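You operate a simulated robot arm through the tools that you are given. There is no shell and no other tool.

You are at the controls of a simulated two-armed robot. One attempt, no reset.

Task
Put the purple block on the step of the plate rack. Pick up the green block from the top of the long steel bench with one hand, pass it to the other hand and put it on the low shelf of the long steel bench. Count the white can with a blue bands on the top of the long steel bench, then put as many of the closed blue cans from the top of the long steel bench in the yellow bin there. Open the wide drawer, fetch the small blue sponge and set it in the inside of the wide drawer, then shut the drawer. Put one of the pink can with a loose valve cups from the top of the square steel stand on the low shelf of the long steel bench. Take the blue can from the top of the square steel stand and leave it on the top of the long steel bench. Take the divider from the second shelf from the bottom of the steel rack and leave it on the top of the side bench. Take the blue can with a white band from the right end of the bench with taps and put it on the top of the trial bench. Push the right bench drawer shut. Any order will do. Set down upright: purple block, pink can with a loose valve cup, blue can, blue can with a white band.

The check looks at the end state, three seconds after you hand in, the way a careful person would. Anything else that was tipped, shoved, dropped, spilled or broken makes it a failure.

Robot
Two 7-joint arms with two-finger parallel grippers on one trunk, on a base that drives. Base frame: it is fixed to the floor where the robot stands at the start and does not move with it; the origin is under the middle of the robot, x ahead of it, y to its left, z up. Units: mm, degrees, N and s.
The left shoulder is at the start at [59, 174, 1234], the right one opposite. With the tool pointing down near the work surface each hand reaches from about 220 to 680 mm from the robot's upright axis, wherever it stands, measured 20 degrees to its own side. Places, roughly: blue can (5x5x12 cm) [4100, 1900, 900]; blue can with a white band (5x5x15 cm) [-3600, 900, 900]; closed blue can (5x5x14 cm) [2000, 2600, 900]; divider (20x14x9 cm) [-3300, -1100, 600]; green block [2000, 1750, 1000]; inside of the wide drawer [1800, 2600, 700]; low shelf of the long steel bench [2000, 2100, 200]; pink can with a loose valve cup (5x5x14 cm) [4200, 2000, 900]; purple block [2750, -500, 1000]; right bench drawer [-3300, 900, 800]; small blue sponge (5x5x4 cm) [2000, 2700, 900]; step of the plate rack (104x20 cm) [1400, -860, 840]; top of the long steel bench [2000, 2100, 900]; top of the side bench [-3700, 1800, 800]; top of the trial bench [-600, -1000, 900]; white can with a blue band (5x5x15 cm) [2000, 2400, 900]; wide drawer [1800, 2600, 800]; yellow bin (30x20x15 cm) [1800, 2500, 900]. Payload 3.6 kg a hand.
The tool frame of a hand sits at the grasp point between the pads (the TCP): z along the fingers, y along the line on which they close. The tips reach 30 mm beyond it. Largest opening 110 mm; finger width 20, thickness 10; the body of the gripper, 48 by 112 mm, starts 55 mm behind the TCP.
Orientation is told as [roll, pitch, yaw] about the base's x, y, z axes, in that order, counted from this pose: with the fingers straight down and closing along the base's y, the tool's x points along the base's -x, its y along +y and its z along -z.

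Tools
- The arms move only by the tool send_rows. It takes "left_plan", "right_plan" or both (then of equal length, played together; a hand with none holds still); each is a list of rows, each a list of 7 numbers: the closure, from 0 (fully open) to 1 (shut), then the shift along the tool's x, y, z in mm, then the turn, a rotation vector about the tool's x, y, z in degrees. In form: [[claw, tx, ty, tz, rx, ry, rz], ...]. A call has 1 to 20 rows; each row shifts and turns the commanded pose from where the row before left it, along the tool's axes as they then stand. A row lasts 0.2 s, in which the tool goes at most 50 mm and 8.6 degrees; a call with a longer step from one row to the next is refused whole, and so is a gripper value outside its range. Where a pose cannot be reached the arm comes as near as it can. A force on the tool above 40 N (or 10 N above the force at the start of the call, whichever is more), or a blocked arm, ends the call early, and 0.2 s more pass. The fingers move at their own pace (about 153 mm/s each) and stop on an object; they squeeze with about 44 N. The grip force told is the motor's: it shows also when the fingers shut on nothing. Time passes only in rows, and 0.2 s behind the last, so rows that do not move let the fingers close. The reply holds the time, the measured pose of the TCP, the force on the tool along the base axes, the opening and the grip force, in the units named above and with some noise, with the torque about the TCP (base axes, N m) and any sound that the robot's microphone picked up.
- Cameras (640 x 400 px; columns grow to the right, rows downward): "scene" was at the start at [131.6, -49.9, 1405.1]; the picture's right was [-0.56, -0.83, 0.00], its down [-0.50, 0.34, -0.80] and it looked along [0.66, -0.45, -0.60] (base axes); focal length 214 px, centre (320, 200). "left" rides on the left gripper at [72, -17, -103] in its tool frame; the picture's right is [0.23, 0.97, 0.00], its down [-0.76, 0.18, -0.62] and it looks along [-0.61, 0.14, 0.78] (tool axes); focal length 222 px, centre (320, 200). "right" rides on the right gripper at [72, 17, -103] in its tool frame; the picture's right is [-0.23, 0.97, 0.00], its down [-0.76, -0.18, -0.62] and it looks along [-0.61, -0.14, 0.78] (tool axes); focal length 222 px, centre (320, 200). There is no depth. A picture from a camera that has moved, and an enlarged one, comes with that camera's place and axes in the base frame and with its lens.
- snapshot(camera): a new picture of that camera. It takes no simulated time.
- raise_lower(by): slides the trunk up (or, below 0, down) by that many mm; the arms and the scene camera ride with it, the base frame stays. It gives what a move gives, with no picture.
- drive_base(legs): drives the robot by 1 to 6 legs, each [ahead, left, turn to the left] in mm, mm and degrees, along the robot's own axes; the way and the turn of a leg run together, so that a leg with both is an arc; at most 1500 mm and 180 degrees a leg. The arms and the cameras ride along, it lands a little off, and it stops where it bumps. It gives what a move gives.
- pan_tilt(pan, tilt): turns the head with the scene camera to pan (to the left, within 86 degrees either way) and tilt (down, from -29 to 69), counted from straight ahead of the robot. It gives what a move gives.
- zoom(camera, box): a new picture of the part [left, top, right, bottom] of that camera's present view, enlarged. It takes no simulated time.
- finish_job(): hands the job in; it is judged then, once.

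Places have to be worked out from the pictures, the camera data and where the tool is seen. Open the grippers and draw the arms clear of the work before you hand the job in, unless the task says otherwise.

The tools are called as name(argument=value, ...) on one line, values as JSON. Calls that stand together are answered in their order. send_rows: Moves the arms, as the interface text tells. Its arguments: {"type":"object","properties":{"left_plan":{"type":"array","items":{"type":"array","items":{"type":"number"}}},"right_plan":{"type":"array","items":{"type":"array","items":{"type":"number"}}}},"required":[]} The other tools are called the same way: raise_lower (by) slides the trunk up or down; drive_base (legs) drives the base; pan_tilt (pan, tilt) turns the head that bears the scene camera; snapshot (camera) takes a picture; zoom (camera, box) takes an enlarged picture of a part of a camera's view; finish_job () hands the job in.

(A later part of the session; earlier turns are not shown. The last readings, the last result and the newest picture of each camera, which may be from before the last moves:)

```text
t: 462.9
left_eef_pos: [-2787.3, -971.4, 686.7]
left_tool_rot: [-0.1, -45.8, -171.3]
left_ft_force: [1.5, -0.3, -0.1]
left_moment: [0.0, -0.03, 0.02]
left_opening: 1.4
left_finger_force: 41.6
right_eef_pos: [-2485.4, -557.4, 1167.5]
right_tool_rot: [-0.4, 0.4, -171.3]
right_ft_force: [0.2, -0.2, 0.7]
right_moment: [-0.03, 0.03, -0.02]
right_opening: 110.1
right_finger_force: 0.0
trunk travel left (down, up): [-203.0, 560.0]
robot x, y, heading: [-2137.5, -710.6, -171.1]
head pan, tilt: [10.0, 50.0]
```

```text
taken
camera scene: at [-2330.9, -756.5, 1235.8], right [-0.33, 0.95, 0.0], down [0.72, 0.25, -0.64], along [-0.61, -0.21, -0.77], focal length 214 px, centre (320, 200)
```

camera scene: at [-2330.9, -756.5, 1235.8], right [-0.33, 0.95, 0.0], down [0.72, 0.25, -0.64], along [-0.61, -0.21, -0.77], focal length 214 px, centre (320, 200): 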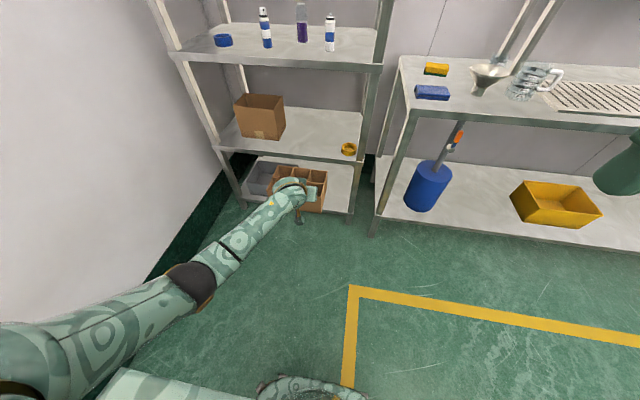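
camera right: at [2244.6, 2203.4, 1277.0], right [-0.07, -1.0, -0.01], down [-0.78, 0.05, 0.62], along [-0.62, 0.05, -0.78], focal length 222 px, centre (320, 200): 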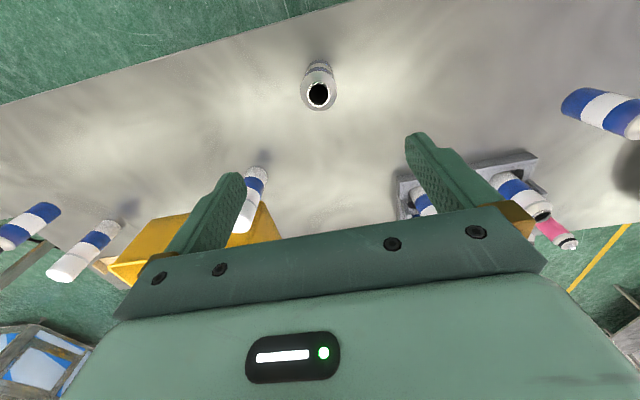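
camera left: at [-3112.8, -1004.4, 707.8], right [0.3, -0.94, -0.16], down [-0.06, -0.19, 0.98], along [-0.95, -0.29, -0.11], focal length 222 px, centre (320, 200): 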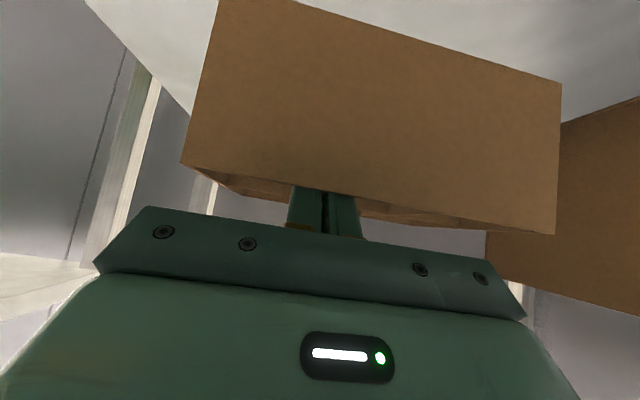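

The divider is out and level. I'll raise the trunk and hand above bench height, then drive along the sinks towards the side bench.

raise_lower(by=150)

send_rows(left_plan=[[1, -20, 0, -20, 0, 0, 0], [1, -28, 0, -28, 0, 0, 0], [1, -28, 0, -28, 0, 0, 0], [1, -28, 0, -28, 0, 0, 0], [1, -28, 0, -28, 0, 0, 0], [1, -28, 0, -28, 0, 0, 0], [1, 0, 0, 0, 0, 0, 0]])

pan_tilt(pan=-75, tilt=25)

snapshot(camera="scene")

snapshot(camera="left")

```text
t: 464.6
left_eef_pos: [-2787.8, -972.2, 836.8]
left_tool_rot: [0.0, -45.7, -171.3]
left_ft_force: [-0.4, 0.4, -0.4]
left_moment: [0.02, -0.01, 0.0]
left_opening: 1.7
left_finger_force: 41.3
right_eef_pos: [-2486.1, -557.4, 1316.1]
right_tool_rot: [-0.4, 0.4, -171.3]
right_ft_force: [0.2, -0.2, -0.6]
right_moment: [0.0, 0.01, -0.01]
right_opening: 110.0
right_finger_force: 0.1
trunk travel left (down, up): [-353.0, 410.0]
robot x, y, heading: [-2136.0, -711.3, -171.0]
head pan, tilt: [10.0, 50.0]
```

```text
t: 466.2
left_eef_pos: [-2784.7, -972.5, 1064.2]
left_tool_rot: [-0.1, -45.7, -171.2]
left_ft_force: [0.7, -0.4, -0.3]
left_moment: [0.02, -0.03, -0.04]
left_opening: 2.1
left_finger_force: 42.2
right_eef_pos: [-2486.1, -556.8, 1317.9]
right_tool_rot: [-0.4, 0.3, -171.3]
right_ft_force: [0.5, 0.9, 0.9]
right_moment: [0.0, -0.02, 0.0]
right_opening: 110.2
right_finger_force: 0.1
trunk travel left (down, up): [-353.0, 410.0]
robot x, y, heading: [-2137.1, -714.8, -170.6]
head pan, tilt: [10.0, 50.0]
```

```text
t: 467.8
left_eef_pos: [-2784.9, -971.8, 1063.7]
left_tool_rot: [-0.1, -45.7, -171.3]
left_ft_force: [-0.3, -0.4, -0.3]
left_moment: [0.01, -0.05, 0.0]
left_opening: 1.9
left_finger_force: 41.9
right_eef_pos: [-2485.1, -556.0, 1318.3]
right_tool_rot: [-0.4, 0.3, -171.3]
right_ft_force: [0.4, 0.3, 0.4]
right_moment: [-0.01, 0.01, -0.01]
right_opening: 109.8
right_finger_force: 0.0
trunk travel left (down, up): [-353.0, 410.0]
robot x, y, heading: [-2135.1, -711.9, -170.7]
head pan, tilt: [-75.0, 25.0]
```

```text
taken
camera scene: at [-2231.1, -636.8, 1427.1], right [0.91, 0.41, 0.0], down [0.17, -0.39, -0.91], along [-0.37, 0.83, -0.42], focal length 214 px, centre (320, 200)
```

scene: 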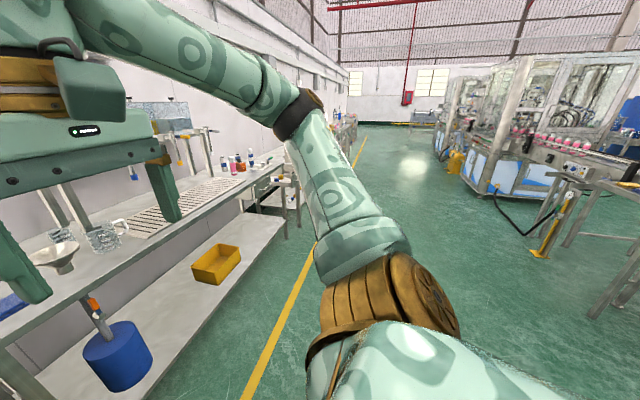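

```text
taken
camera left: at [-2664.8, -935.6, 1085.1], right [0.3, -0.94, -0.16], down [-0.06, -0.19, 0.98], along [-0.95, -0.29, -0.11], focal length 222 px, centre (320, 200)
```

left: 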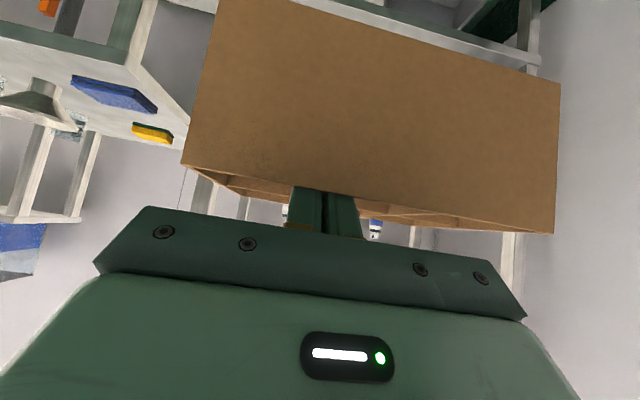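

The lane alongside the sinks is open. I'll drive sideways along it to the side bench.

drive_base(legs=[[0, -1300, 0], [0, -1200, 0]])

pan_tilt(pan=-10, tilt=35)

snapshot(camera="scene")

pan_tilt(pan=35, tilt=35)

snapshot(camera="scene")

```text
t: 480.0
left_eef_pos: [-3174.9, 1490.5, 1063.8]
left_tool_rot: [0.1, -45.7, -171.3]
left_ft_force: [-0.3, -1.3, -0.3]
left_moment: [-0.01, -0.01, 0.03]
left_opening: 2.1
left_finger_force: 41.9
right_eef_pos: [-2875.4, 1903.5, 1317.5]
right_tool_rot: [-0.4, 0.3, -171.3]
right_ft_force: [0.2, 0.4, -0.5]
right_moment: [0.02, -0.06, -0.02]
right_opening: 109.9
right_finger_force: 0.1
trunk travel left (down, up): [-353.0, 410.0]
robot x, y, heading: [-2526.0, 1747.0, -171.1]
head pan, tilt: [-75.0, 25.0]
```

```text
t: 481.4
left_eef_pos: [-3174.7, 1488.0, 1064.7]
left_tool_rot: [-0.1, -45.6, -171.2]
left_ft_force: [0.2, 1.0, -0.4]
left_moment: [-0.01, 0.02, 0.02]
left_opening: 1.9
left_finger_force: 42.4
right_eef_pos: [-2875.2, 1903.1, 1317.4]
right_tool_rot: [-0.4, 0.3, -171.2]
right_ft_force: [-0.5, 0.0, -0.2]
right_moment: [-0.02, 0.0, -0.04]
right_opening: 109.7
right_finger_force: 0.0
trunk travel left (down, up): [-353.0, 410.0]
robot x, y, heading: [-2523.7, 1749.0, -171.1]
head pan, tilt: [-10.0, 35.0]
```

```text
taken
camera scene: at [-2671.0, 1740.4, 1411.3], right [0.02, 1.0, 0.0], down [0.57, -0.01, -0.82], along [-0.82, 0.01, -0.57], focal length 214 px, centre (320, 200)
```

scene: 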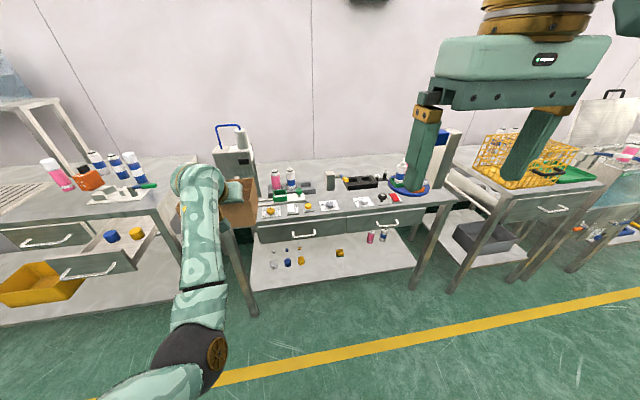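

```text
t: 482.5
left_eef_pos: [-3174.0, 1488.3, 1064.2]
left_tool_rot: [-0.1, -45.7, -171.3]
left_ft_force: [0.0, -0.8, -0.3]
left_moment: [0.03, -0.01, 0.0]
left_opening: 1.7
left_finger_force: 41.3
right_eef_pos: [-2875.6, 1903.4, 1317.6]
right_tool_rot: [-0.3, 0.3, -171.4]
right_ft_force: [-0.1, -0.6, -0.5]
right_moment: [0.03, 0.01, 0.03]
right_opening: 110.1
right_finger_force: 0.1
trunk travel left (down, up): [-353.0, 410.0]
robot x, y, heading: [-2524.4, 1753.0, -170.8]
head pan, tilt: [35.0, 35.0]
```

```text
taken
camera scene: at [-2646.3, 1677.6, 1411.3], right [-0.69, 0.72, 0.0], down [0.41, 0.4, -0.82], along [-0.59, -0.57, -0.57], focal length 214 px, centre (320, 200)
```

scene: 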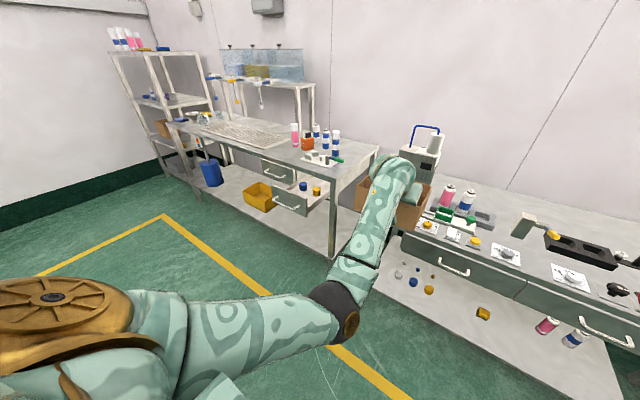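

The side bench is straight ahead, with many small things on it. I'll zoom in to find a free spot for the divider.

pan_tilt(pan=0, tilt=30)

zoom(camera="scene", box=[220, 120, 480, 290])

snapshot(camera="scene")

```text
t: 483.5
left_eef_pos: [-3174.7, 1488.2, 1063.4]
left_tool_rot: [-0.1, -45.8, -171.3]
left_ft_force: [0.4, 0.4, -0.3]
left_moment: [0.03, -0.03, -0.01]
left_opening: 1.8
left_finger_force: 41.5
right_eef_pos: [-2875.8, 1903.6, 1317.9]
right_tool_rot: [-0.4, 0.4, -171.3]
right_ft_force: [-0.5, 0.4, -0.4]
right_moment: [0.01, 0.02, -0.02]
right_opening: 110.0
right_finger_force: 0.0
trunk travel left (down, up): [-353.0, 410.0]
robot x, y, heading: [-2521.9, 1752.6, -171.1]
head pan, tilt: [0.0, 30.0]
```

```text
2.35 times, centred on (350, 205) of scene
camera zoom: at [-2672.2, 1724.5, 1419.1], right [-0.16, 0.99, 0.0], down [0.49, 0.08, -0.87], along [-0.85, -0.14, -0.5], focal length 505 px, centre (249, 188)
```

zoom: 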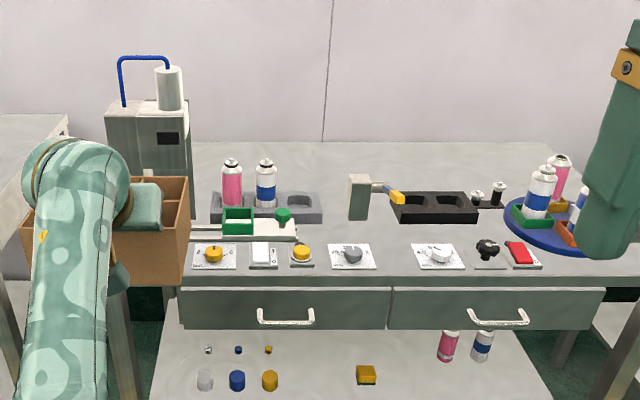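

```text
taken
camera scene: at [-2672.2, 1724.5, 1419.1], right [-0.16, 0.99, 0.0], down [0.49, 0.08, -0.87], along [-0.85, -0.14, -0.5], focal length 214 px, centre (320, 200)
```

scene: 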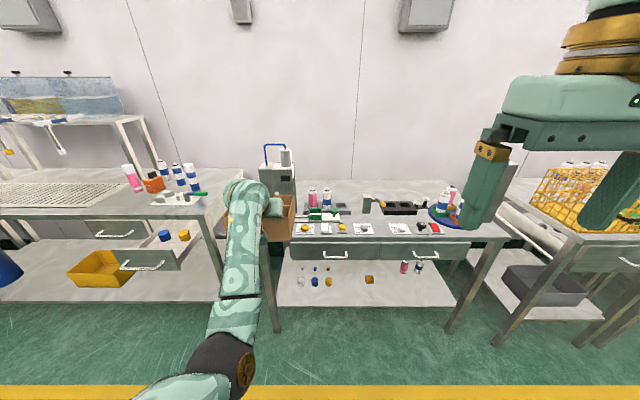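

The side bench is cluttered, so I'll raise the trunk and drive nearer for a top view to find free space.

raise_lower(by=300)

drive_base(legs=[[250, -150, 0]])

pan_tilt(pan=0, tilt=48)

snapshot(camera="scene")

zoom(camera="scene", box=[200, 110, 460, 280])

```text
t: 486.5
left_eef_pos: [-3175.5, 1489.0, 1363.3]
left_tool_rot: [-0.1, -45.7, -171.3]
left_ft_force: [0.4, -0.8, 0.0]
left_moment: [-0.01, -0.01, -0.02]
left_opening: 1.7
left_finger_force: 42.4
right_eef_pos: [-2876.1, 1903.1, 1617.5]
right_tool_rot: [-0.5, 0.3, -171.2]
right_ft_force: [0.2, 0.1, 0.5]
right_moment: [-0.01, 0.0, 0.02]
right_opening: 110.0
right_finger_force: 0.1
trunk travel left (down, up): [-653.0, 110.0]
robot x, y, heading: [-2522.2, 1750.2, -170.9]
head pan, tilt: [0.0, 30.0]
```

```text
t: 488.5
left_eef_pos: [-3444.0, 1596.1, 1363.3]
left_tool_rot: [-0.1, -45.8, -171.3]
left_ft_force: [-0.6, 0.1, -0.4]
left_moment: [0.01, -0.01, -0.01]
left_opening: 1.9
left_finger_force: 41.8
right_eef_pos: [-3145.8, 2011.2, 1617.5]
right_tool_rot: [-0.5, 0.2, -171.3]
right_ft_force: [1.0, -0.8, -0.6]
right_moment: [0.0, 0.02, 0.04]
right_opening: 109.8
right_finger_force: 0.2
trunk travel left (down, up): [-653.0, 110.0]
robot x, y, heading: [-2796.9, 1858.4, -170.7]
head pan, tilt: [0.0, 30.0]
```

```text
t: 489.3
left_eef_pos: [-3446.2, 1596.7, 1362.6]
left_tool_rot: [-0.1, -45.8, -171.3]
left_ft_force: [-0.2, -0.5, -0.4]
left_moment: [-0.02, 0.0, -0.01]
left_opening: 2.0
left_finger_force: 41.9
right_eef_pos: [-3149.0, 2011.6, 1618.4]
right_tool_rot: [-0.4, 0.2, -171.3]
right_ft_force: [-0.2, -0.7, 0.9]
right_moment: [0.03, 0.0, 0.0]
right_opening: 109.7
right_finger_force: 0.1
trunk travel left (down, up): [-653.0, 110.0]
robot x, y, heading: [-2794.7, 1858.8, -170.9]
head pan, tilt: [0.0, 48.0]
```

```text
taken
camera scene: at [-2886.7, 1842.8, 1694.1], right [-0.16, 0.99, 0.0], down [0.73, 0.12, -0.67], along [-0.66, -0.11, -0.74], focal length 214 px, centre (320, 200)
```

scene: 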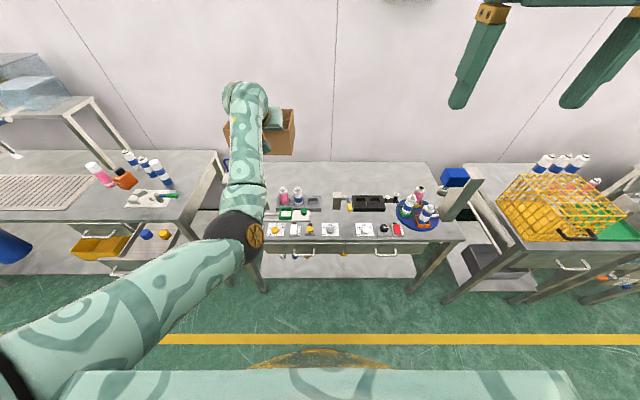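

```text
2.35 times, centred on (330, 195) of scene
camera zoom: at [-2886.7, 1842.8, 1694.1], right [-0.16, 0.99, 0.0], down [0.73, 0.12, -0.67], along [-0.66, -0.11, -0.74], focal length 505 px, centre (296, 212)
```

zoom: 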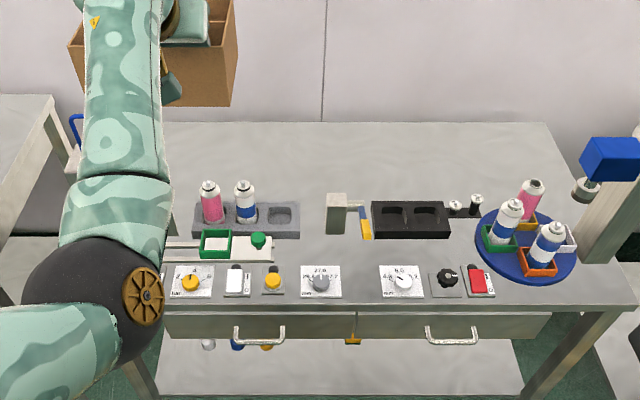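

There's a free strip along the back of the side bench behind the black tray (X'≈-3530, Y'≈2576). I'll shift right and forward with the divider held high above everything.

drive_base(legs=[[0, -488, 0], [340, 0, 0]])

pan_tilt(pan=10, tilt=55)

snapshot(camera="scene")

zoom(camera="scene", box=[180, 90, 460, 270])

```text
t: 494.1
left_eef_pos: [-3859.6, 2025.2, 1363.4]
left_tool_rot: [0.0, -45.8, -171.1]
left_ft_force: [-0.1, -0.7, -0.1]
left_moment: [-0.01, -0.04, 0.01]
left_opening: 1.8
left_finger_force: 41.9
right_eef_pos: [-3560.5, 2439.3, 1618.0]
right_tool_rot: [-0.4, 0.2, -171.0]
right_ft_force: [-0.1, 0.3, 0.8]
right_moment: [-0.02, -0.01, 0.0]
right_opening: 110.0
right_finger_force: 0.0
trunk travel left (down, up): [-653.0, 110.0]
robot x, y, heading: [-3211.9, 2290.4, -170.7]
head pan, tilt: [0.0, 48.0]
```

```text
t: 494.8
left_eef_pos: [-3859.7, 2023.6, 1363.7]
left_tool_rot: [-0.1, -45.7, -171.1]
left_ft_force: [-0.4, 0.5, -0.9]
left_moment: [-0.02, -0.03, -0.03]
left_opening: 2.1
left_finger_force: 41.3
right_eef_pos: [-3562.3, 2439.1, 1618.5]
right_tool_rot: [-0.3, 0.3, -171.1]
right_ft_force: [-0.1, 0.7, 0.6]
right_moment: [-0.05, -0.04, -0.03]
right_opening: 110.1
right_finger_force: 0.1
trunk travel left (down, up): [-653.0, 110.0]
robot x, y, heading: [-3211.7, 2286.2, -170.9]
head pan, tilt: [10.0, 55.0]
```

```text
taken
camera scene: at [-3291.4, 2260.1, 1684.8], right [-0.33, 0.94, 0.0], down [0.77, 0.27, -0.57], along [-0.54, -0.19, -0.82], focal length 214 px, centre (320, 200)
```

scene: 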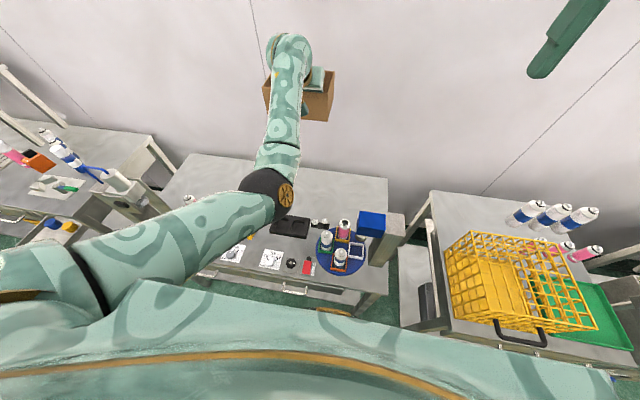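

```text
2.22 times, centred on (320, 180) of scene
camera zoom: at [-3291.4, 2260.1, 1684.8], right [-0.33, 0.94, 0.0], down [0.77, 0.27, -0.57], along [-0.54, -0.19, -0.82], focal length 477 px, centre (320, 244)
```

zoom: 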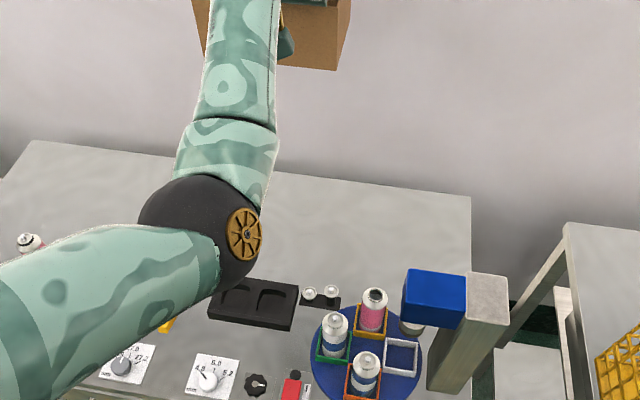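

Right over the free strip. I'll lower the trunk 300 mm and view again.

raise_lower(by=-300)

snapshot(camera="scene")

snapshot(camera="left")

```text
t: 497.8
left_eef_pos: [-3859.1, 2023.1, 1063.7]
left_tool_rot: [-0.1, -45.7, -171.1]
left_ft_force: [0.9, -0.4, 0.2]
left_moment: [0.02, 0.03, -0.01]
left_opening: 1.9
left_finger_force: 42.3
right_eef_pos: [-3561.8, 2439.3, 1318.1]
right_tool_rot: [-0.5, 0.2, -171.3]
right_ft_force: [0.5, -0.7, 1.2]
right_moment: [-0.02, 0.0, -0.04]
right_opening: 109.9
right_finger_force: 0.0
trunk travel left (down, up): [-353.0, 410.0]
robot x, y, heading: [-3209.8, 2288.2, -170.6]
head pan, tilt: [10.0, 55.0]
```

```text
taken
camera scene: at [-3336.5, 2252.6, 1383.2], right [-0.33, 0.94, 0.0], down [0.77, 0.27, -0.57], along [-0.54, -0.19, -0.82], focal length 214 px, centre (320, 200)
```

scene: 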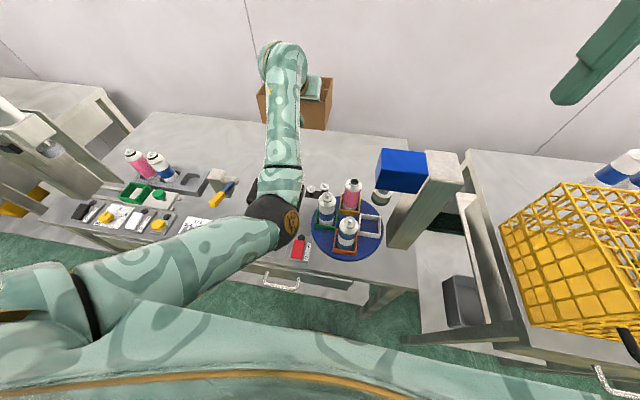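

```text
taken
camera left: at [-3739.2, 2060.4, 1085.4], right [0.31, -0.94, -0.16], down [-0.06, -0.19, 0.98], along [-0.95, -0.29, -0.11], focal length 222 px, centre (320, 200)
```

left: 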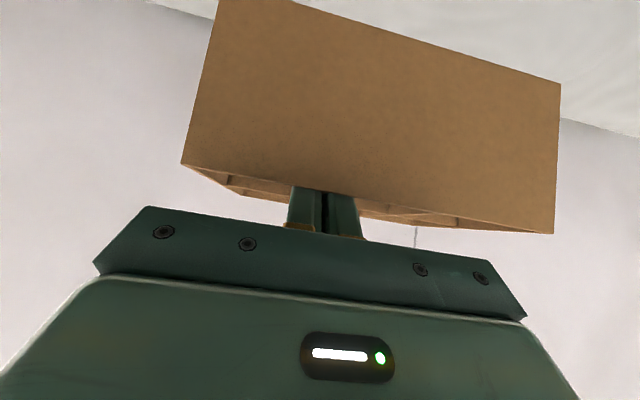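

The area below is clear. I'll lower the divider with the arm in gentle steps.

send_rows(left_plan=[[1, 14.3, 0, 14, 0, 0, 0], [1, 17.9, 0, 17.4, 0, 0, 0], [1, 17.9, 0, 17.4, 0, 0, 0], [1, 17.9, 0, 17.4, 0, 0, 0], [1, 17.9, 0, 17.4, 0, 0, 0], [1, 14.3, 0, 14, 0, 0, 0], [1, 0, 0, 0, 0, 0, 0]])

snapshot(camera="scene")

snapshot(camera="left")

```text
t: 499.4
left_eef_pos: [-3859.5, 2024.6, 923.8]
left_tool_rot: [-0.1, -45.8, -171.1]
left_ft_force: [0.0, -0.5, -0.7]
left_moment: [-0.01, -0.02, 0.02]
left_opening: 1.9
left_finger_force: 41.5
right_eef_pos: [-3562.1, 2440.0, 1316.9]
right_tool_rot: [-0.4, 0.3, -171.1]
right_ft_force: [-0.2, 0.0, 0.0]
right_moment: [-0.01, 0.0, 0.02]
right_opening: 110.0
right_finger_force: 0.0
trunk travel left (down, up): [-353.0, 410.0]
robot x, y, heading: [-3208.9, 2285.1, -171.1]
head pan, tilt: [10.0, 55.0]
```

```text
taken
camera scene: at [-3336.7, 2252.7, 1383.1], right [-0.33, 0.94, 0.0], down [0.77, 0.27, -0.57], along [-0.54, -0.19, -0.82], focal length 214 px, centre (320, 200)
```

scene: 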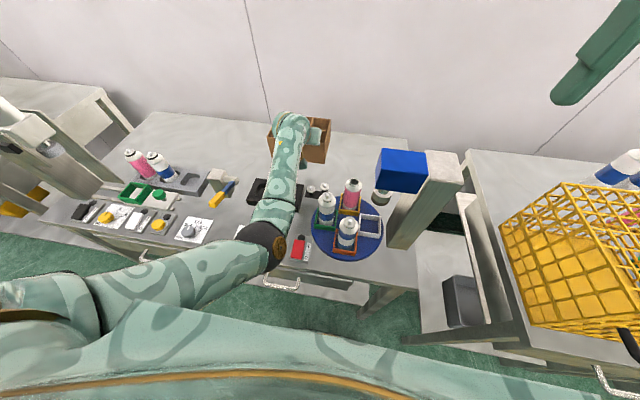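

```text
taken
camera left: at [-3739.8, 2060.8, 945.3], right [0.31, -0.94, -0.16], down [-0.06, -0.19, 0.98], along [-0.95, -0.29, -0.11], focal length 222 px, centre (320, 200)
```

left: 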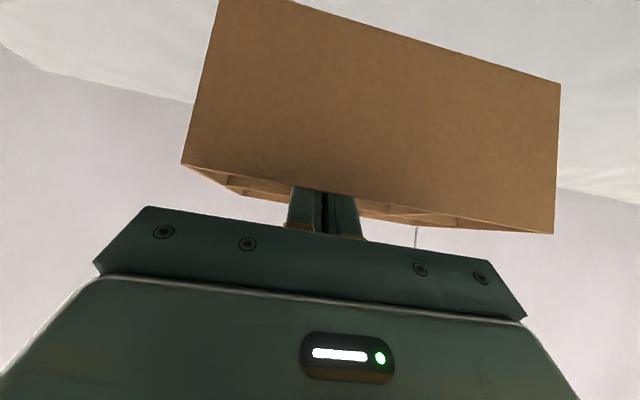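

Clear so far. I'll lower the remaining ~48 mm in small steps until the divider touches the bench.

send_rows(left_plan=[[1, 8.6, 0, 8.4, 0, 0, 0], [1, 8.6, 0, 8.4, 0, 0, 0], [1, 3.6, 0, 3.5, 0, 0, 0], [1, 2.2, 0, 2.1, 0, 0, 0], [1, 2.2, 0, 2.1, 0, 0, 0], [1, 2.2, 0, 2.1, 0, 0, 0], [1, 2.2, 0, 2.1, 0, 0, 0], [1, 2.2, 0, 2.1, 0, 0, 0], [1, 2.2, 0, 2.1, 0, 0, 0], [1, 0, 0, 0, 0, 0, 0]])

snapshot(camera="left")

zoom(camera="scene", box=[220, 80, 420, 220])

```text
t: 501.6
left_eef_pos: [-3859.3, 2024.2, 884.5]
left_tool_rot: [-0.1, -46.6, -171.2]
left_ft_force: [-1.9, -1.0, 39.5]
left_moment: [0.03, -0.61, -0.04]
left_opening: 1.8
left_finger_force: 41.4
right_eef_pos: [-3556.7, 2441.1, 1318.9]
right_tool_rot: [-0.4, 0.0, -171.1]
right_ft_force: [0.3, 0.9, -0.3]
right_moment: [-0.01, 0.02, 0.01]
right_opening: 110.0
right_finger_force: 0.0
trunk travel left (down, up): [-353.0, 410.0]
robot x, y, heading: [-3210.9, 2288.1, -170.8]
head pan, tilt: [10.0, 55.0]
```

```text
taken
camera left: at [-3739.0, 2061.3, 904.6], right [0.3, -0.94, -0.17], down [-0.04, -0.19, 0.98], along [-0.95, -0.29, -0.1], focal length 222 px, centre (320, 200)
```

left: 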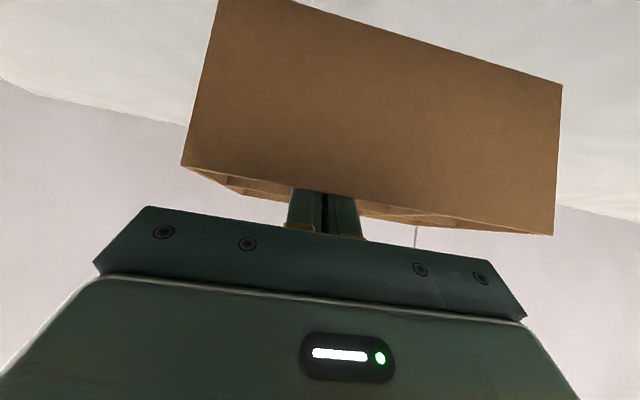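

```text
2.86 times, centred on (320, 150) of scene
camera zoom: at [-3332.6, 2254.1, 1383.9], right [-0.33, 0.94, 0.0], down [0.77, 0.27, -0.58], along [-0.54, -0.19, -0.82], focal length 613 px, centre (320, 343)
```

zoom: 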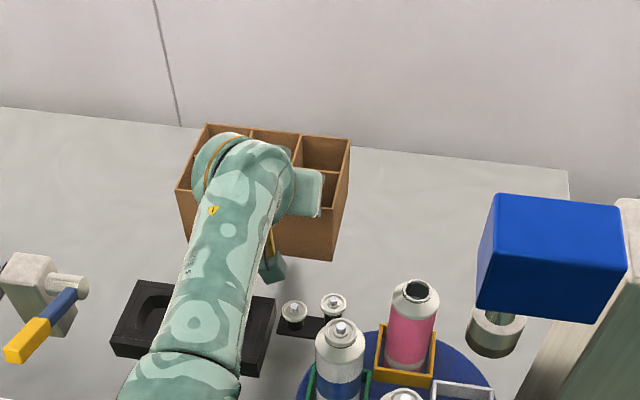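

Contact (40 N). I'll ease off, open the fingers within the cells, and withdraw along the approach.

send_rows(left_plan=[[1, -1.8, 0, -1.7, 0, 0, 0], [0.6, 0, 0, 0, 0, 0, 0], [0.5, 0, 0, 0, 0, 0, 0], [0.5, 0, 0, 0, 0, 0, 0], [0.5, 0, 0, -20, 0, 0, 0], [0.5, 0, 0, -40, 0, 0, 0], [0.5, 0, 0, -40, 0, 0, 0], [0.5, 0, 0, -40, 0, 0, 0], [0.5, 0, 0, -40, 0, 0, 0], [0.5, -28, 0, -28, 0, 0, 0], [0.5, -28, 0, -28, 0, 0, 0], [0, 0, 0, 0, 0, 0, 0]])

snapshot(camera="left")

snapshot(camera="scene")

```text
t: 503.3
left_eef_pos: [-3810.5, 2002.6, 1063.5]
left_tool_rot: [4.1, -56.2, -172.3]
left_ft_force: [-0.4, 0.0, 0.4]
left_moment: [-0.01, -0.03, 0.02]
left_opening: 54.9
left_finger_force: 0.0
right_eef_pos: [-3560.9, 2439.7, 1316.2]
right_tool_rot: [-0.4, 0.4, -171.1]
right_ft_force: [-0.8, -0.6, 0.1]
right_moment: [0.03, -0.02, 0.01]
right_opening: 109.9
right_finger_force: 0.1
trunk travel left (down, up): [-353.0, 410.0]
robot x, y, heading: [-3207.2, 2287.3, -170.7]
head pan, tilt: [10.0, 55.0]
stopped in row 8 (left hand): the arm was blocked; the commanded pose is now the measured one
```

```text
taken
camera left: at [-3690.7, 2043.3, 1061.4], right [0.31, -0.94, -0.15], down [0.12, -0.12, 0.99], along [-0.94, -0.33, 0.07], focal length 222 px, centre (320, 200)
```

left: 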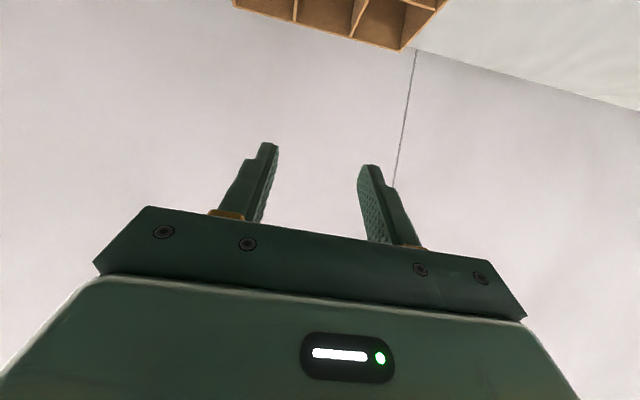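

```text
taken
camera scene: at [-3336.4, 2252.4, 1383.1], right [-0.33, 0.94, 0.0], down [0.77, 0.27, -0.57], along [-0.54, -0.19, -0.82], focal length 214 px, centre (320, 200)
```

scene: 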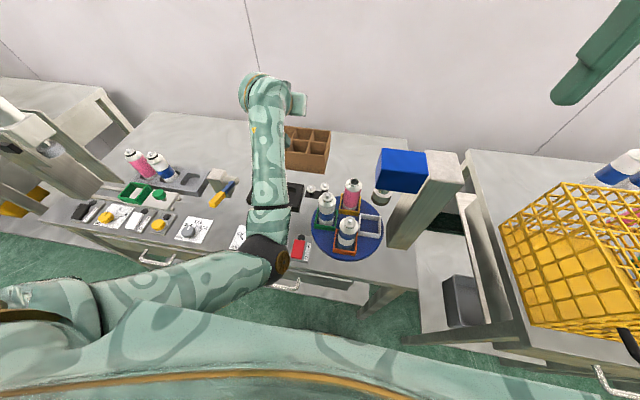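

The divider rests on the side bench with nothing disturbed. The left elbow is against the chest again, so I'll first back straight away from the bench.

drive_base(legs=[[-450, 0, 0]])

pan_tilt(pan=0, tilt=45)

snapshot(camera="scene")

zoom(camera="scene", box=[200, 90, 420, 240])

```text
t: 506.1
left_eef_pos: [-3361.5, 2076.7, 1062.7]
left_tool_rot: [4.2, -56.0, -172.6]
left_ft_force: [0.6, -0.1, 1.2]
left_moment: [0.02, 0.01, 0.01]
left_opening: 55.2
left_finger_force: 0.1
right_eef_pos: [-3111.3, 2515.4, 1318.8]
right_tool_rot: [-0.5, 0.3, -171.3]
right_ft_force: [0.5, -0.1, -0.1]
right_moment: [0.0, 0.04, -0.02]
right_opening: 110.1
right_finger_force: 0.1
trunk travel left (down, up): [-353.0, 410.0]
robot x, y, heading: [-2763.5, 2358.8, -170.7]
head pan, tilt: [10.0, 55.0]
```

```text
t: 506.8
left_eef_pos: [-3362.2, 2074.6, 1062.7]
left_tool_rot: [4.4, -56.0, -172.8]
left_ft_force: [-0.4, -0.6, -0.2]
left_moment: [0.02, 0.03, 0.02]
left_opening: 54.8
left_finger_force: 0.1
right_eef_pos: [-3112.3, 2513.1, 1317.4]
right_tool_rot: [-0.4, 0.4, -171.3]
right_ft_force: [0.8, -0.4, 0.4]
right_moment: [-0.01, 0.04, -0.01]
right_opening: 109.9
right_finger_force: 0.1
trunk travel left (down, up): [-353.0, 410.0]
robot x, y, heading: [-2762.4, 2356.9, -170.8]
head pan, tilt: [0.0, 45.0]
```

```text
taken
camera scene: at [-2900.3, 2335.8, 1396.4], right [-0.16, 0.99, 0.0], down [0.7, 0.11, -0.71], along [-0.7, -0.11, -0.71], focal length 214 px, centre (320, 200)
```

scene: 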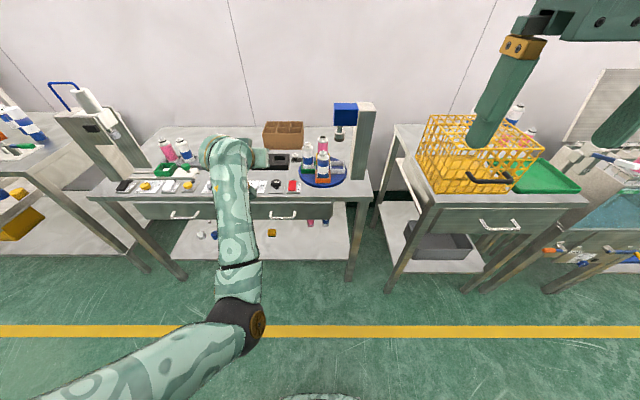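

```text
2.67 times, centred on (310, 165) of scene
camera zoom: at [-2900.3, 2335.8, 1396.4], right [-0.16, 0.99, 0.0], down [0.7, 0.11, -0.71], along [-0.7, -0.11, -0.71], focal length 572 px, centre (347, 293)
```

zoom: 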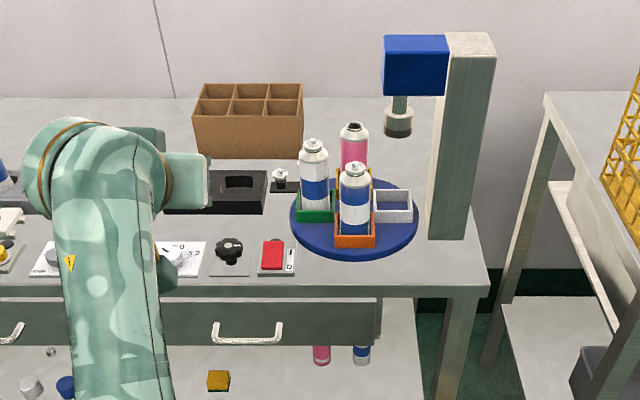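

The divider stands neatly at the back of the side bench. I'll back off a little and swing the left elbow out again with the tilt-and-yaw manoeuvre.

drive_base(legs=[[-200, 0, 0]])

send_rows(left_plan=[[0, -33.2, 0, -22.4, 0, 0, 0], [0, -33.2, 0, -22.4, 0, 0, 0], [0, -33.2, 0, -22.4, 0, 0, 0], [0, 0, 0, 0, 6.6, 0, 4.4], [0, 0, 0, 0, 6.6, 0, 4.4], [0, 0, 0, 0, 6.6, 0, 4.4], [0, 0, 0, 0, 6.6, 0, 4.4], [0, 0, 0, 0, 6.6, 0, 4.4], [0, 0, 0, 0, 6.6, 0, 4.4], [0, 0, 0, 0, 6.6, 0, 4.4], [0, 0, 0, 0, 0, 0, 0]])

snapshot(camera="scene")

```text
t: 508.4
left_eef_pos: [-3163.7, 2105.7, 1062.1]
left_tool_rot: [4.4, -56.0, -172.7]
left_ft_force: [0.0, -0.5, -1.0]
left_moment: [0.02, 0.03, 0.01]
left_opening: 55.1
left_finger_force: 0.1
right_eef_pos: [-2914.9, 2544.7, 1318.2]
right_tool_rot: [-0.5, 0.2, -171.3]
right_ft_force: [-0.2, 0.4, 0.3]
right_moment: [-0.02, 0.07, 0.01]
right_opening: 110.1
right_finger_force: 0.1
trunk travel left (down, up): [-353.0, 410.0]
robot x, y, heading: [-2564.0, 2390.3, -170.8]
head pan, tilt: [0.0, 45.0]
```

```text
t: 510.8
left_eef_pos: [-3166.4, 2111.3, 1182.3]
left_tool_rot: [2.2, -54.2, 133.7]
left_ft_force: [-0.4, -0.7, -0.6]
left_moment: [-0.01, 0.01, 0.01]
left_opening: 109.9
left_finger_force: 0.1
right_eef_pos: [-2914.9, 2543.5, 1318.4]
right_tool_rot: [-0.4, 0.4, -171.2]
right_ft_force: [-0.5, -0.1, 0.8]
right_moment: [-0.02, -0.04, -0.02]
right_opening: 110.3
right_finger_force: 0.0
trunk travel left (down, up): [-353.0, 410.0]
robot x, y, heading: [-2565.1, 2393.2, -170.9]
head pan, tilt: [0.0, 45.0]
```

```text
taken
camera scene: at [-2702.7, 2367.7, 1396.5], right [-0.16, 0.99, 0.0], down [0.7, 0.11, -0.71], along [-0.7, -0.11, -0.71], focal length 214 px, centre (320, 200)
```

scene: 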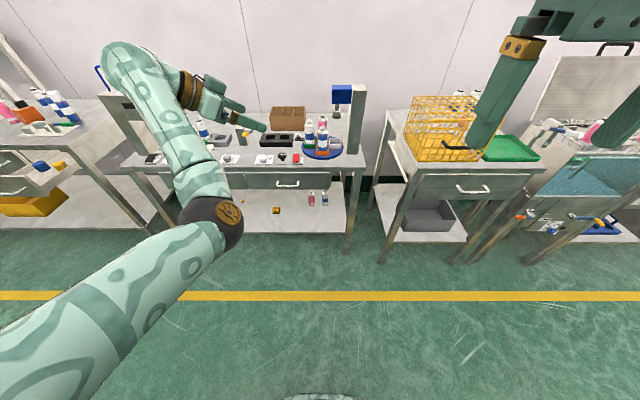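

send_rows(left_plan=[[0, -3.4, -39.2, 5.1, 0, 0, 0], [0, -3.4, -39.2, 5.1, 0, 0, 0], [0, -3.4, -39.2, 5.1, 0, 0, 0], [0, -3.4, -39.2, 5.1, 0, 0, 0], [0, -3.4, -39.2, 5.1, 0, 0, 0], [0, -3.4, -39.2, 5.1, 0, 0, 0], [0, 0, 0, 0, 0, 0, 0]])

snapshot(camera="scene")

```text
t: 512.4
left_eef_pos: [-3026.7, 2304.5, 1175.5]
left_tool_rot: [1.9, -54.0, 134.0]
left_ft_force: [0.1, 0.0, 0.3]
left_moment: [0.0, 0.0, -0.06]
left_opening: 109.8
left_finger_force: 0.1
right_eef_pos: [-2915.5, 2543.9, 1319.2]
right_tool_rot: [-0.4, 0.3, -171.2]
right_ft_force: [0.0, 0.4, -0.4]
right_moment: [0.0, 0.0, 0.0]
right_opening: 110.0
right_finger_force: 0.1
trunk travel left (down, up): [-353.0, 410.0]
robot x, y, heading: [-2559.5, 2388.1, -170.6]
head pan, tilt: [0.0, 45.0]
```

```text
taken
camera scene: at [-2703.1, 2367.3, 1396.4], right [-0.16, 0.99, 0.0], down [0.7, 0.11, -0.71], along [-0.7, -0.11, -0.71], focal length 214 px, centre (320, 200)
```

scene: 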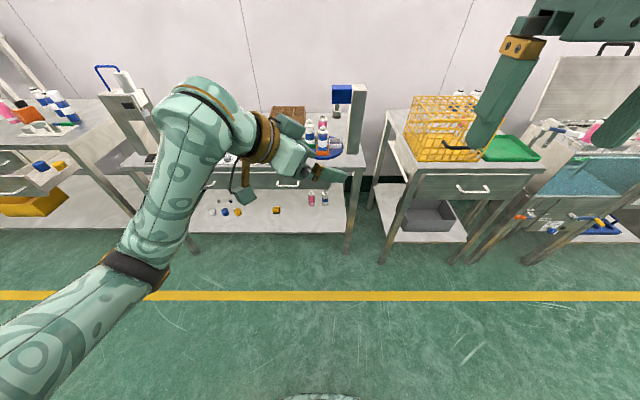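

The elbow has come round. I'll rotate the left hand back to vertical and check.

send_rows(left_plan=[[0, 0, 0, 0, -2.6, 4.97, -5.09], [0, 0, 0, 0, -2.6, 4.97, -5.09], [0, 0, 0, 0, -2.6, 4.97, -5.09], [0, 0, 0, 0, -2.6, 4.97, -5.09], [0, 0, 0, 0, -2.6, 4.97, -5.09], [0, 0, 0, 0, -2.6, 4.97, -5.09], [0, 0, 0, 0, -2.6, 4.97, -5.09], [0, 0, 0, 0, -2.6, 4.97, -5.09], [0, 0, 0, 0, -2.6, 4.97, -5.09], [0, 0, 0, 0, -2.6, 4.97, -5.09], [0, 0, 40, 0, 0, 0, 0], [0, 0, 40, 0, 0, 0, 0], [0, 0, 40, 0, 0, 0, 0], [0, 0, 0, 0, 0, 0, 0]])

snapshot(camera="scene")

```text
t: 515.4
left_eef_pos: [-3005.1, 2186.1, 1176.7]
left_tool_rot: [0.8, -1.0, -169.5]
left_ft_force: [-0.2, -0.4, 0.2]
left_moment: [-0.03, 0.0, 0.04]
left_opening: 110.0
left_finger_force: 0.0
right_eef_pos: [-2915.7, 2545.4, 1317.4]
right_tool_rot: [-0.3, 0.3, -171.1]
right_ft_force: [0.2, 0.0, 0.1]
right_moment: [-0.02, -0.05, -0.02]
right_opening: 110.0
right_finger_force: 0.0
trunk travel left (down, up): [-353.0, 410.0]
robot x, y, heading: [-2565.4, 2388.6, -170.8]
head pan, tilt: [0.0, 45.0]
```

```text
taken
camera scene: at [-2703.3, 2368.3, 1396.5], right [-0.16, 0.99, 0.0], down [0.7, 0.11, -0.71], along [-0.7, -0.11, -0.71], focal length 214 px, centre (320, 200)
```

scene: 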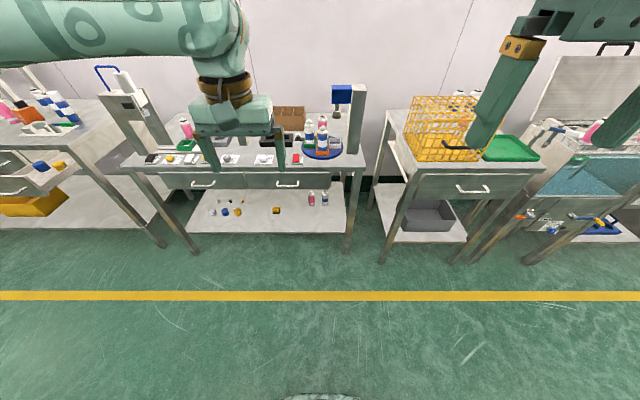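

Both arms are fine. Next I'll go to the right end of the bench with taps for the can and the drawer.

drive_base(legs=[[0, 1180, 0]])

pan_tilt(pan=0, tilt=35)

snapshot(camera="scene")

zoom(camera="scene", box=[240, 110, 440, 260])

```text
t: 521.4
left_eef_pos: [-2824.2, 1022.5, 1176.7]
left_tool_rot: [0.6, -1.0, -169.9]
left_ft_force: [0.0, 0.0, 0.2]
left_moment: [0.0, 0.04, 0.02]
left_opening: 110.1
left_finger_force: 0.0
right_eef_pos: [-2731.8, 1379.6, 1318.0]
right_tool_rot: [-0.3, 0.3, -171.8]
right_ft_force: [-0.5, 0.0, 0.2]
right_moment: [0.03, 0.01, -0.01]
right_opening: 109.9
right_finger_force: 0.0
trunk travel left (down, up): [-353.0, 410.0]
robot x, y, heading: [-2384.3, 1221.3, -171.6]
head pan, tilt: [0.0, 45.0]
```

```text
t: 522.1
left_eef_pos: [-2824.6, 1021.9, 1178.3]
left_tool_rot: [0.6, -1.0, -169.9]
left_ft_force: [0.6, 0.0, 0.0]
left_moment: [0.02, 0.01, -0.02]
left_opening: 110.1
left_finger_force: 0.2
right_eef_pos: [-2732.0, 1380.6, 1317.9]
right_tool_rot: [-0.4, 0.4, -171.8]
right_ft_force: [0.5, -0.1, -0.6]
right_moment: [-0.01, 0.01, 0.01]
right_opening: 110.0
right_finger_force: 0.1
trunk travel left (down, up): [-353.0, 410.0]
robot x, y, heading: [-2382.3, 1223.3, -171.5]
head pan, tilt: [0.0, 35.0]
```

```text
taken
camera scene: at [-2527.9, 1200.3, 1411.3], right [-0.15, 0.99, 0.0], down [0.57, 0.09, -0.82], along [-0.81, -0.12, -0.57], focal length 214 px, centre (320, 200)
```

scene: 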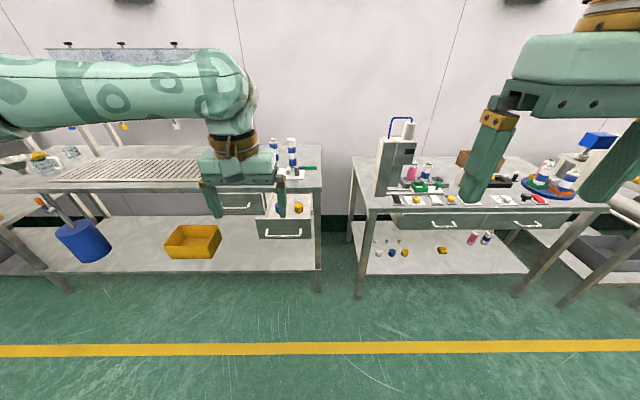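

```text
2.67 times, centred on (340, 185) of scene
camera zoom: at [-2527.9, 1200.3, 1411.3], right [-0.15, 0.99, 0.0], down [0.57, 0.09, -0.82], along [-0.81, -0.12, -0.57], focal length 572 px, centre (267, 240)
```

zoom: 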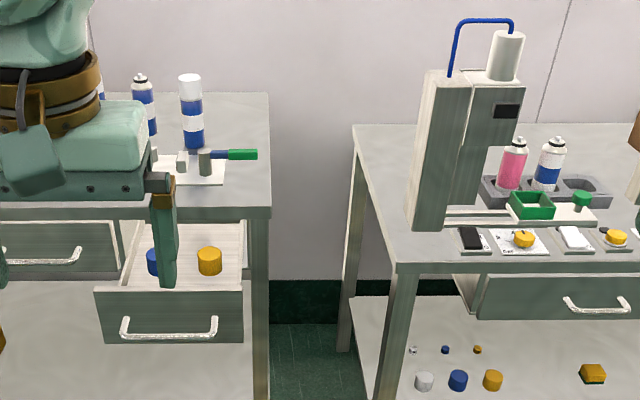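

The left hand hides part of the bench. I'll shift 300 mm left to bring the bench end in front of the right hand.

drive_base(legs=[[0, 330, 0.6]])

pan_tilt(pan=-5, tilt=35)

snapshot(camera="scene")

zoom(camera="scene", box=[270, 110, 450, 245])

```text
t: 524.3
left_eef_pos: [-2772.0, 693.2, 1176.1]
left_tool_rot: [0.5, -1.0, -169.5]
left_ft_force: [-1.3, 0.2, 0.2]
left_moment: [-0.03, 0.03, -0.02]
left_opening: 109.9
left_finger_force: 0.0
right_eef_pos: [-2683.3, 1049.4, 1318.1]
right_tool_rot: [-0.5, 0.2, -171.4]
right_ft_force: [-0.5, -0.7, -0.5]
right_moment: [0.04, 0.0, -0.02]
right_opening: 110.0
right_finger_force: 0.0
trunk travel left (down, up): [-353.0, 410.0]
robot x, y, heading: [-2330.4, 897.9, -170.9]
head pan, tilt: [0.0, 35.0]
```

```text
t: 524.9
left_eef_pos: [-2771.6, 693.6, 1176.6]
left_tool_rot: [0.6, -1.0, -169.5]
left_ft_force: [0.4, -0.6, -0.4]
left_moment: [-0.02, 0.03, 0.01]
left_opening: 110.0
left_finger_force: 0.1
right_eef_pos: [-2682.6, 1050.2, 1317.7]
right_tool_rot: [-0.4, 0.3, -171.3]
right_ft_force: [0.5, -0.1, -0.2]
right_moment: [0.02, 0.02, -0.02]
right_opening: 109.9
right_finger_force: 0.0
trunk travel left (down, up): [-353.0, 410.0]
robot x, y, heading: [-2331.4, 896.7, -171.0]
head pan, tilt: [-5.0, 35.0]
```

```text
taken
camera scene: at [-2478.0, 880.0, 1411.3], right [-0.07, 1.0, 0.0], down [0.57, 0.04, -0.82], along [-0.82, -0.06, -0.57], focal length 214 px, centre (320, 200)
```

scene: 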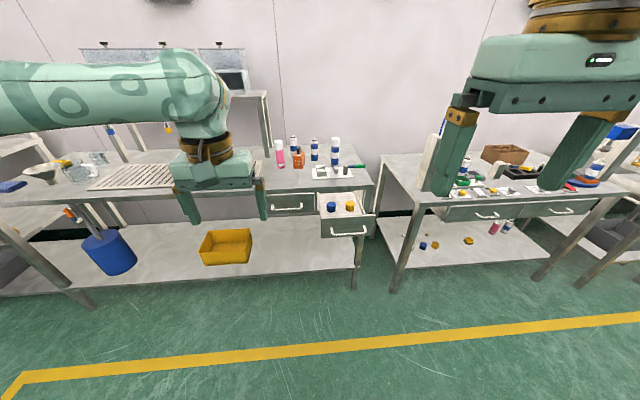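

```text
2.96 times, centred on (360, 178) of scene
camera zoom: at [-2478.0, 880.0, 1411.3], right [-0.07, 1.0, 0.0], down [0.57, 0.04, -0.82], along [-0.82, -0.06, -0.57], focal length 636 px, centre (202, 267)
```

zoom: 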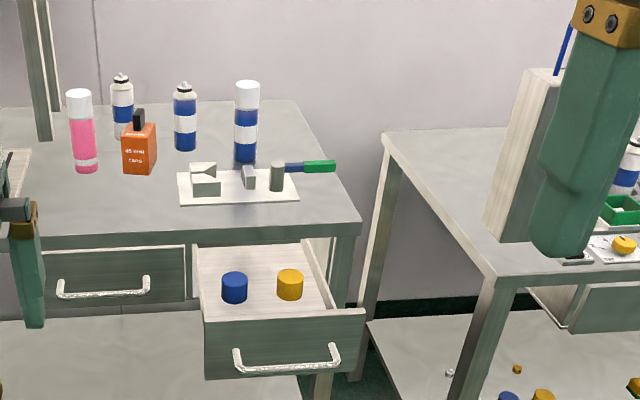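

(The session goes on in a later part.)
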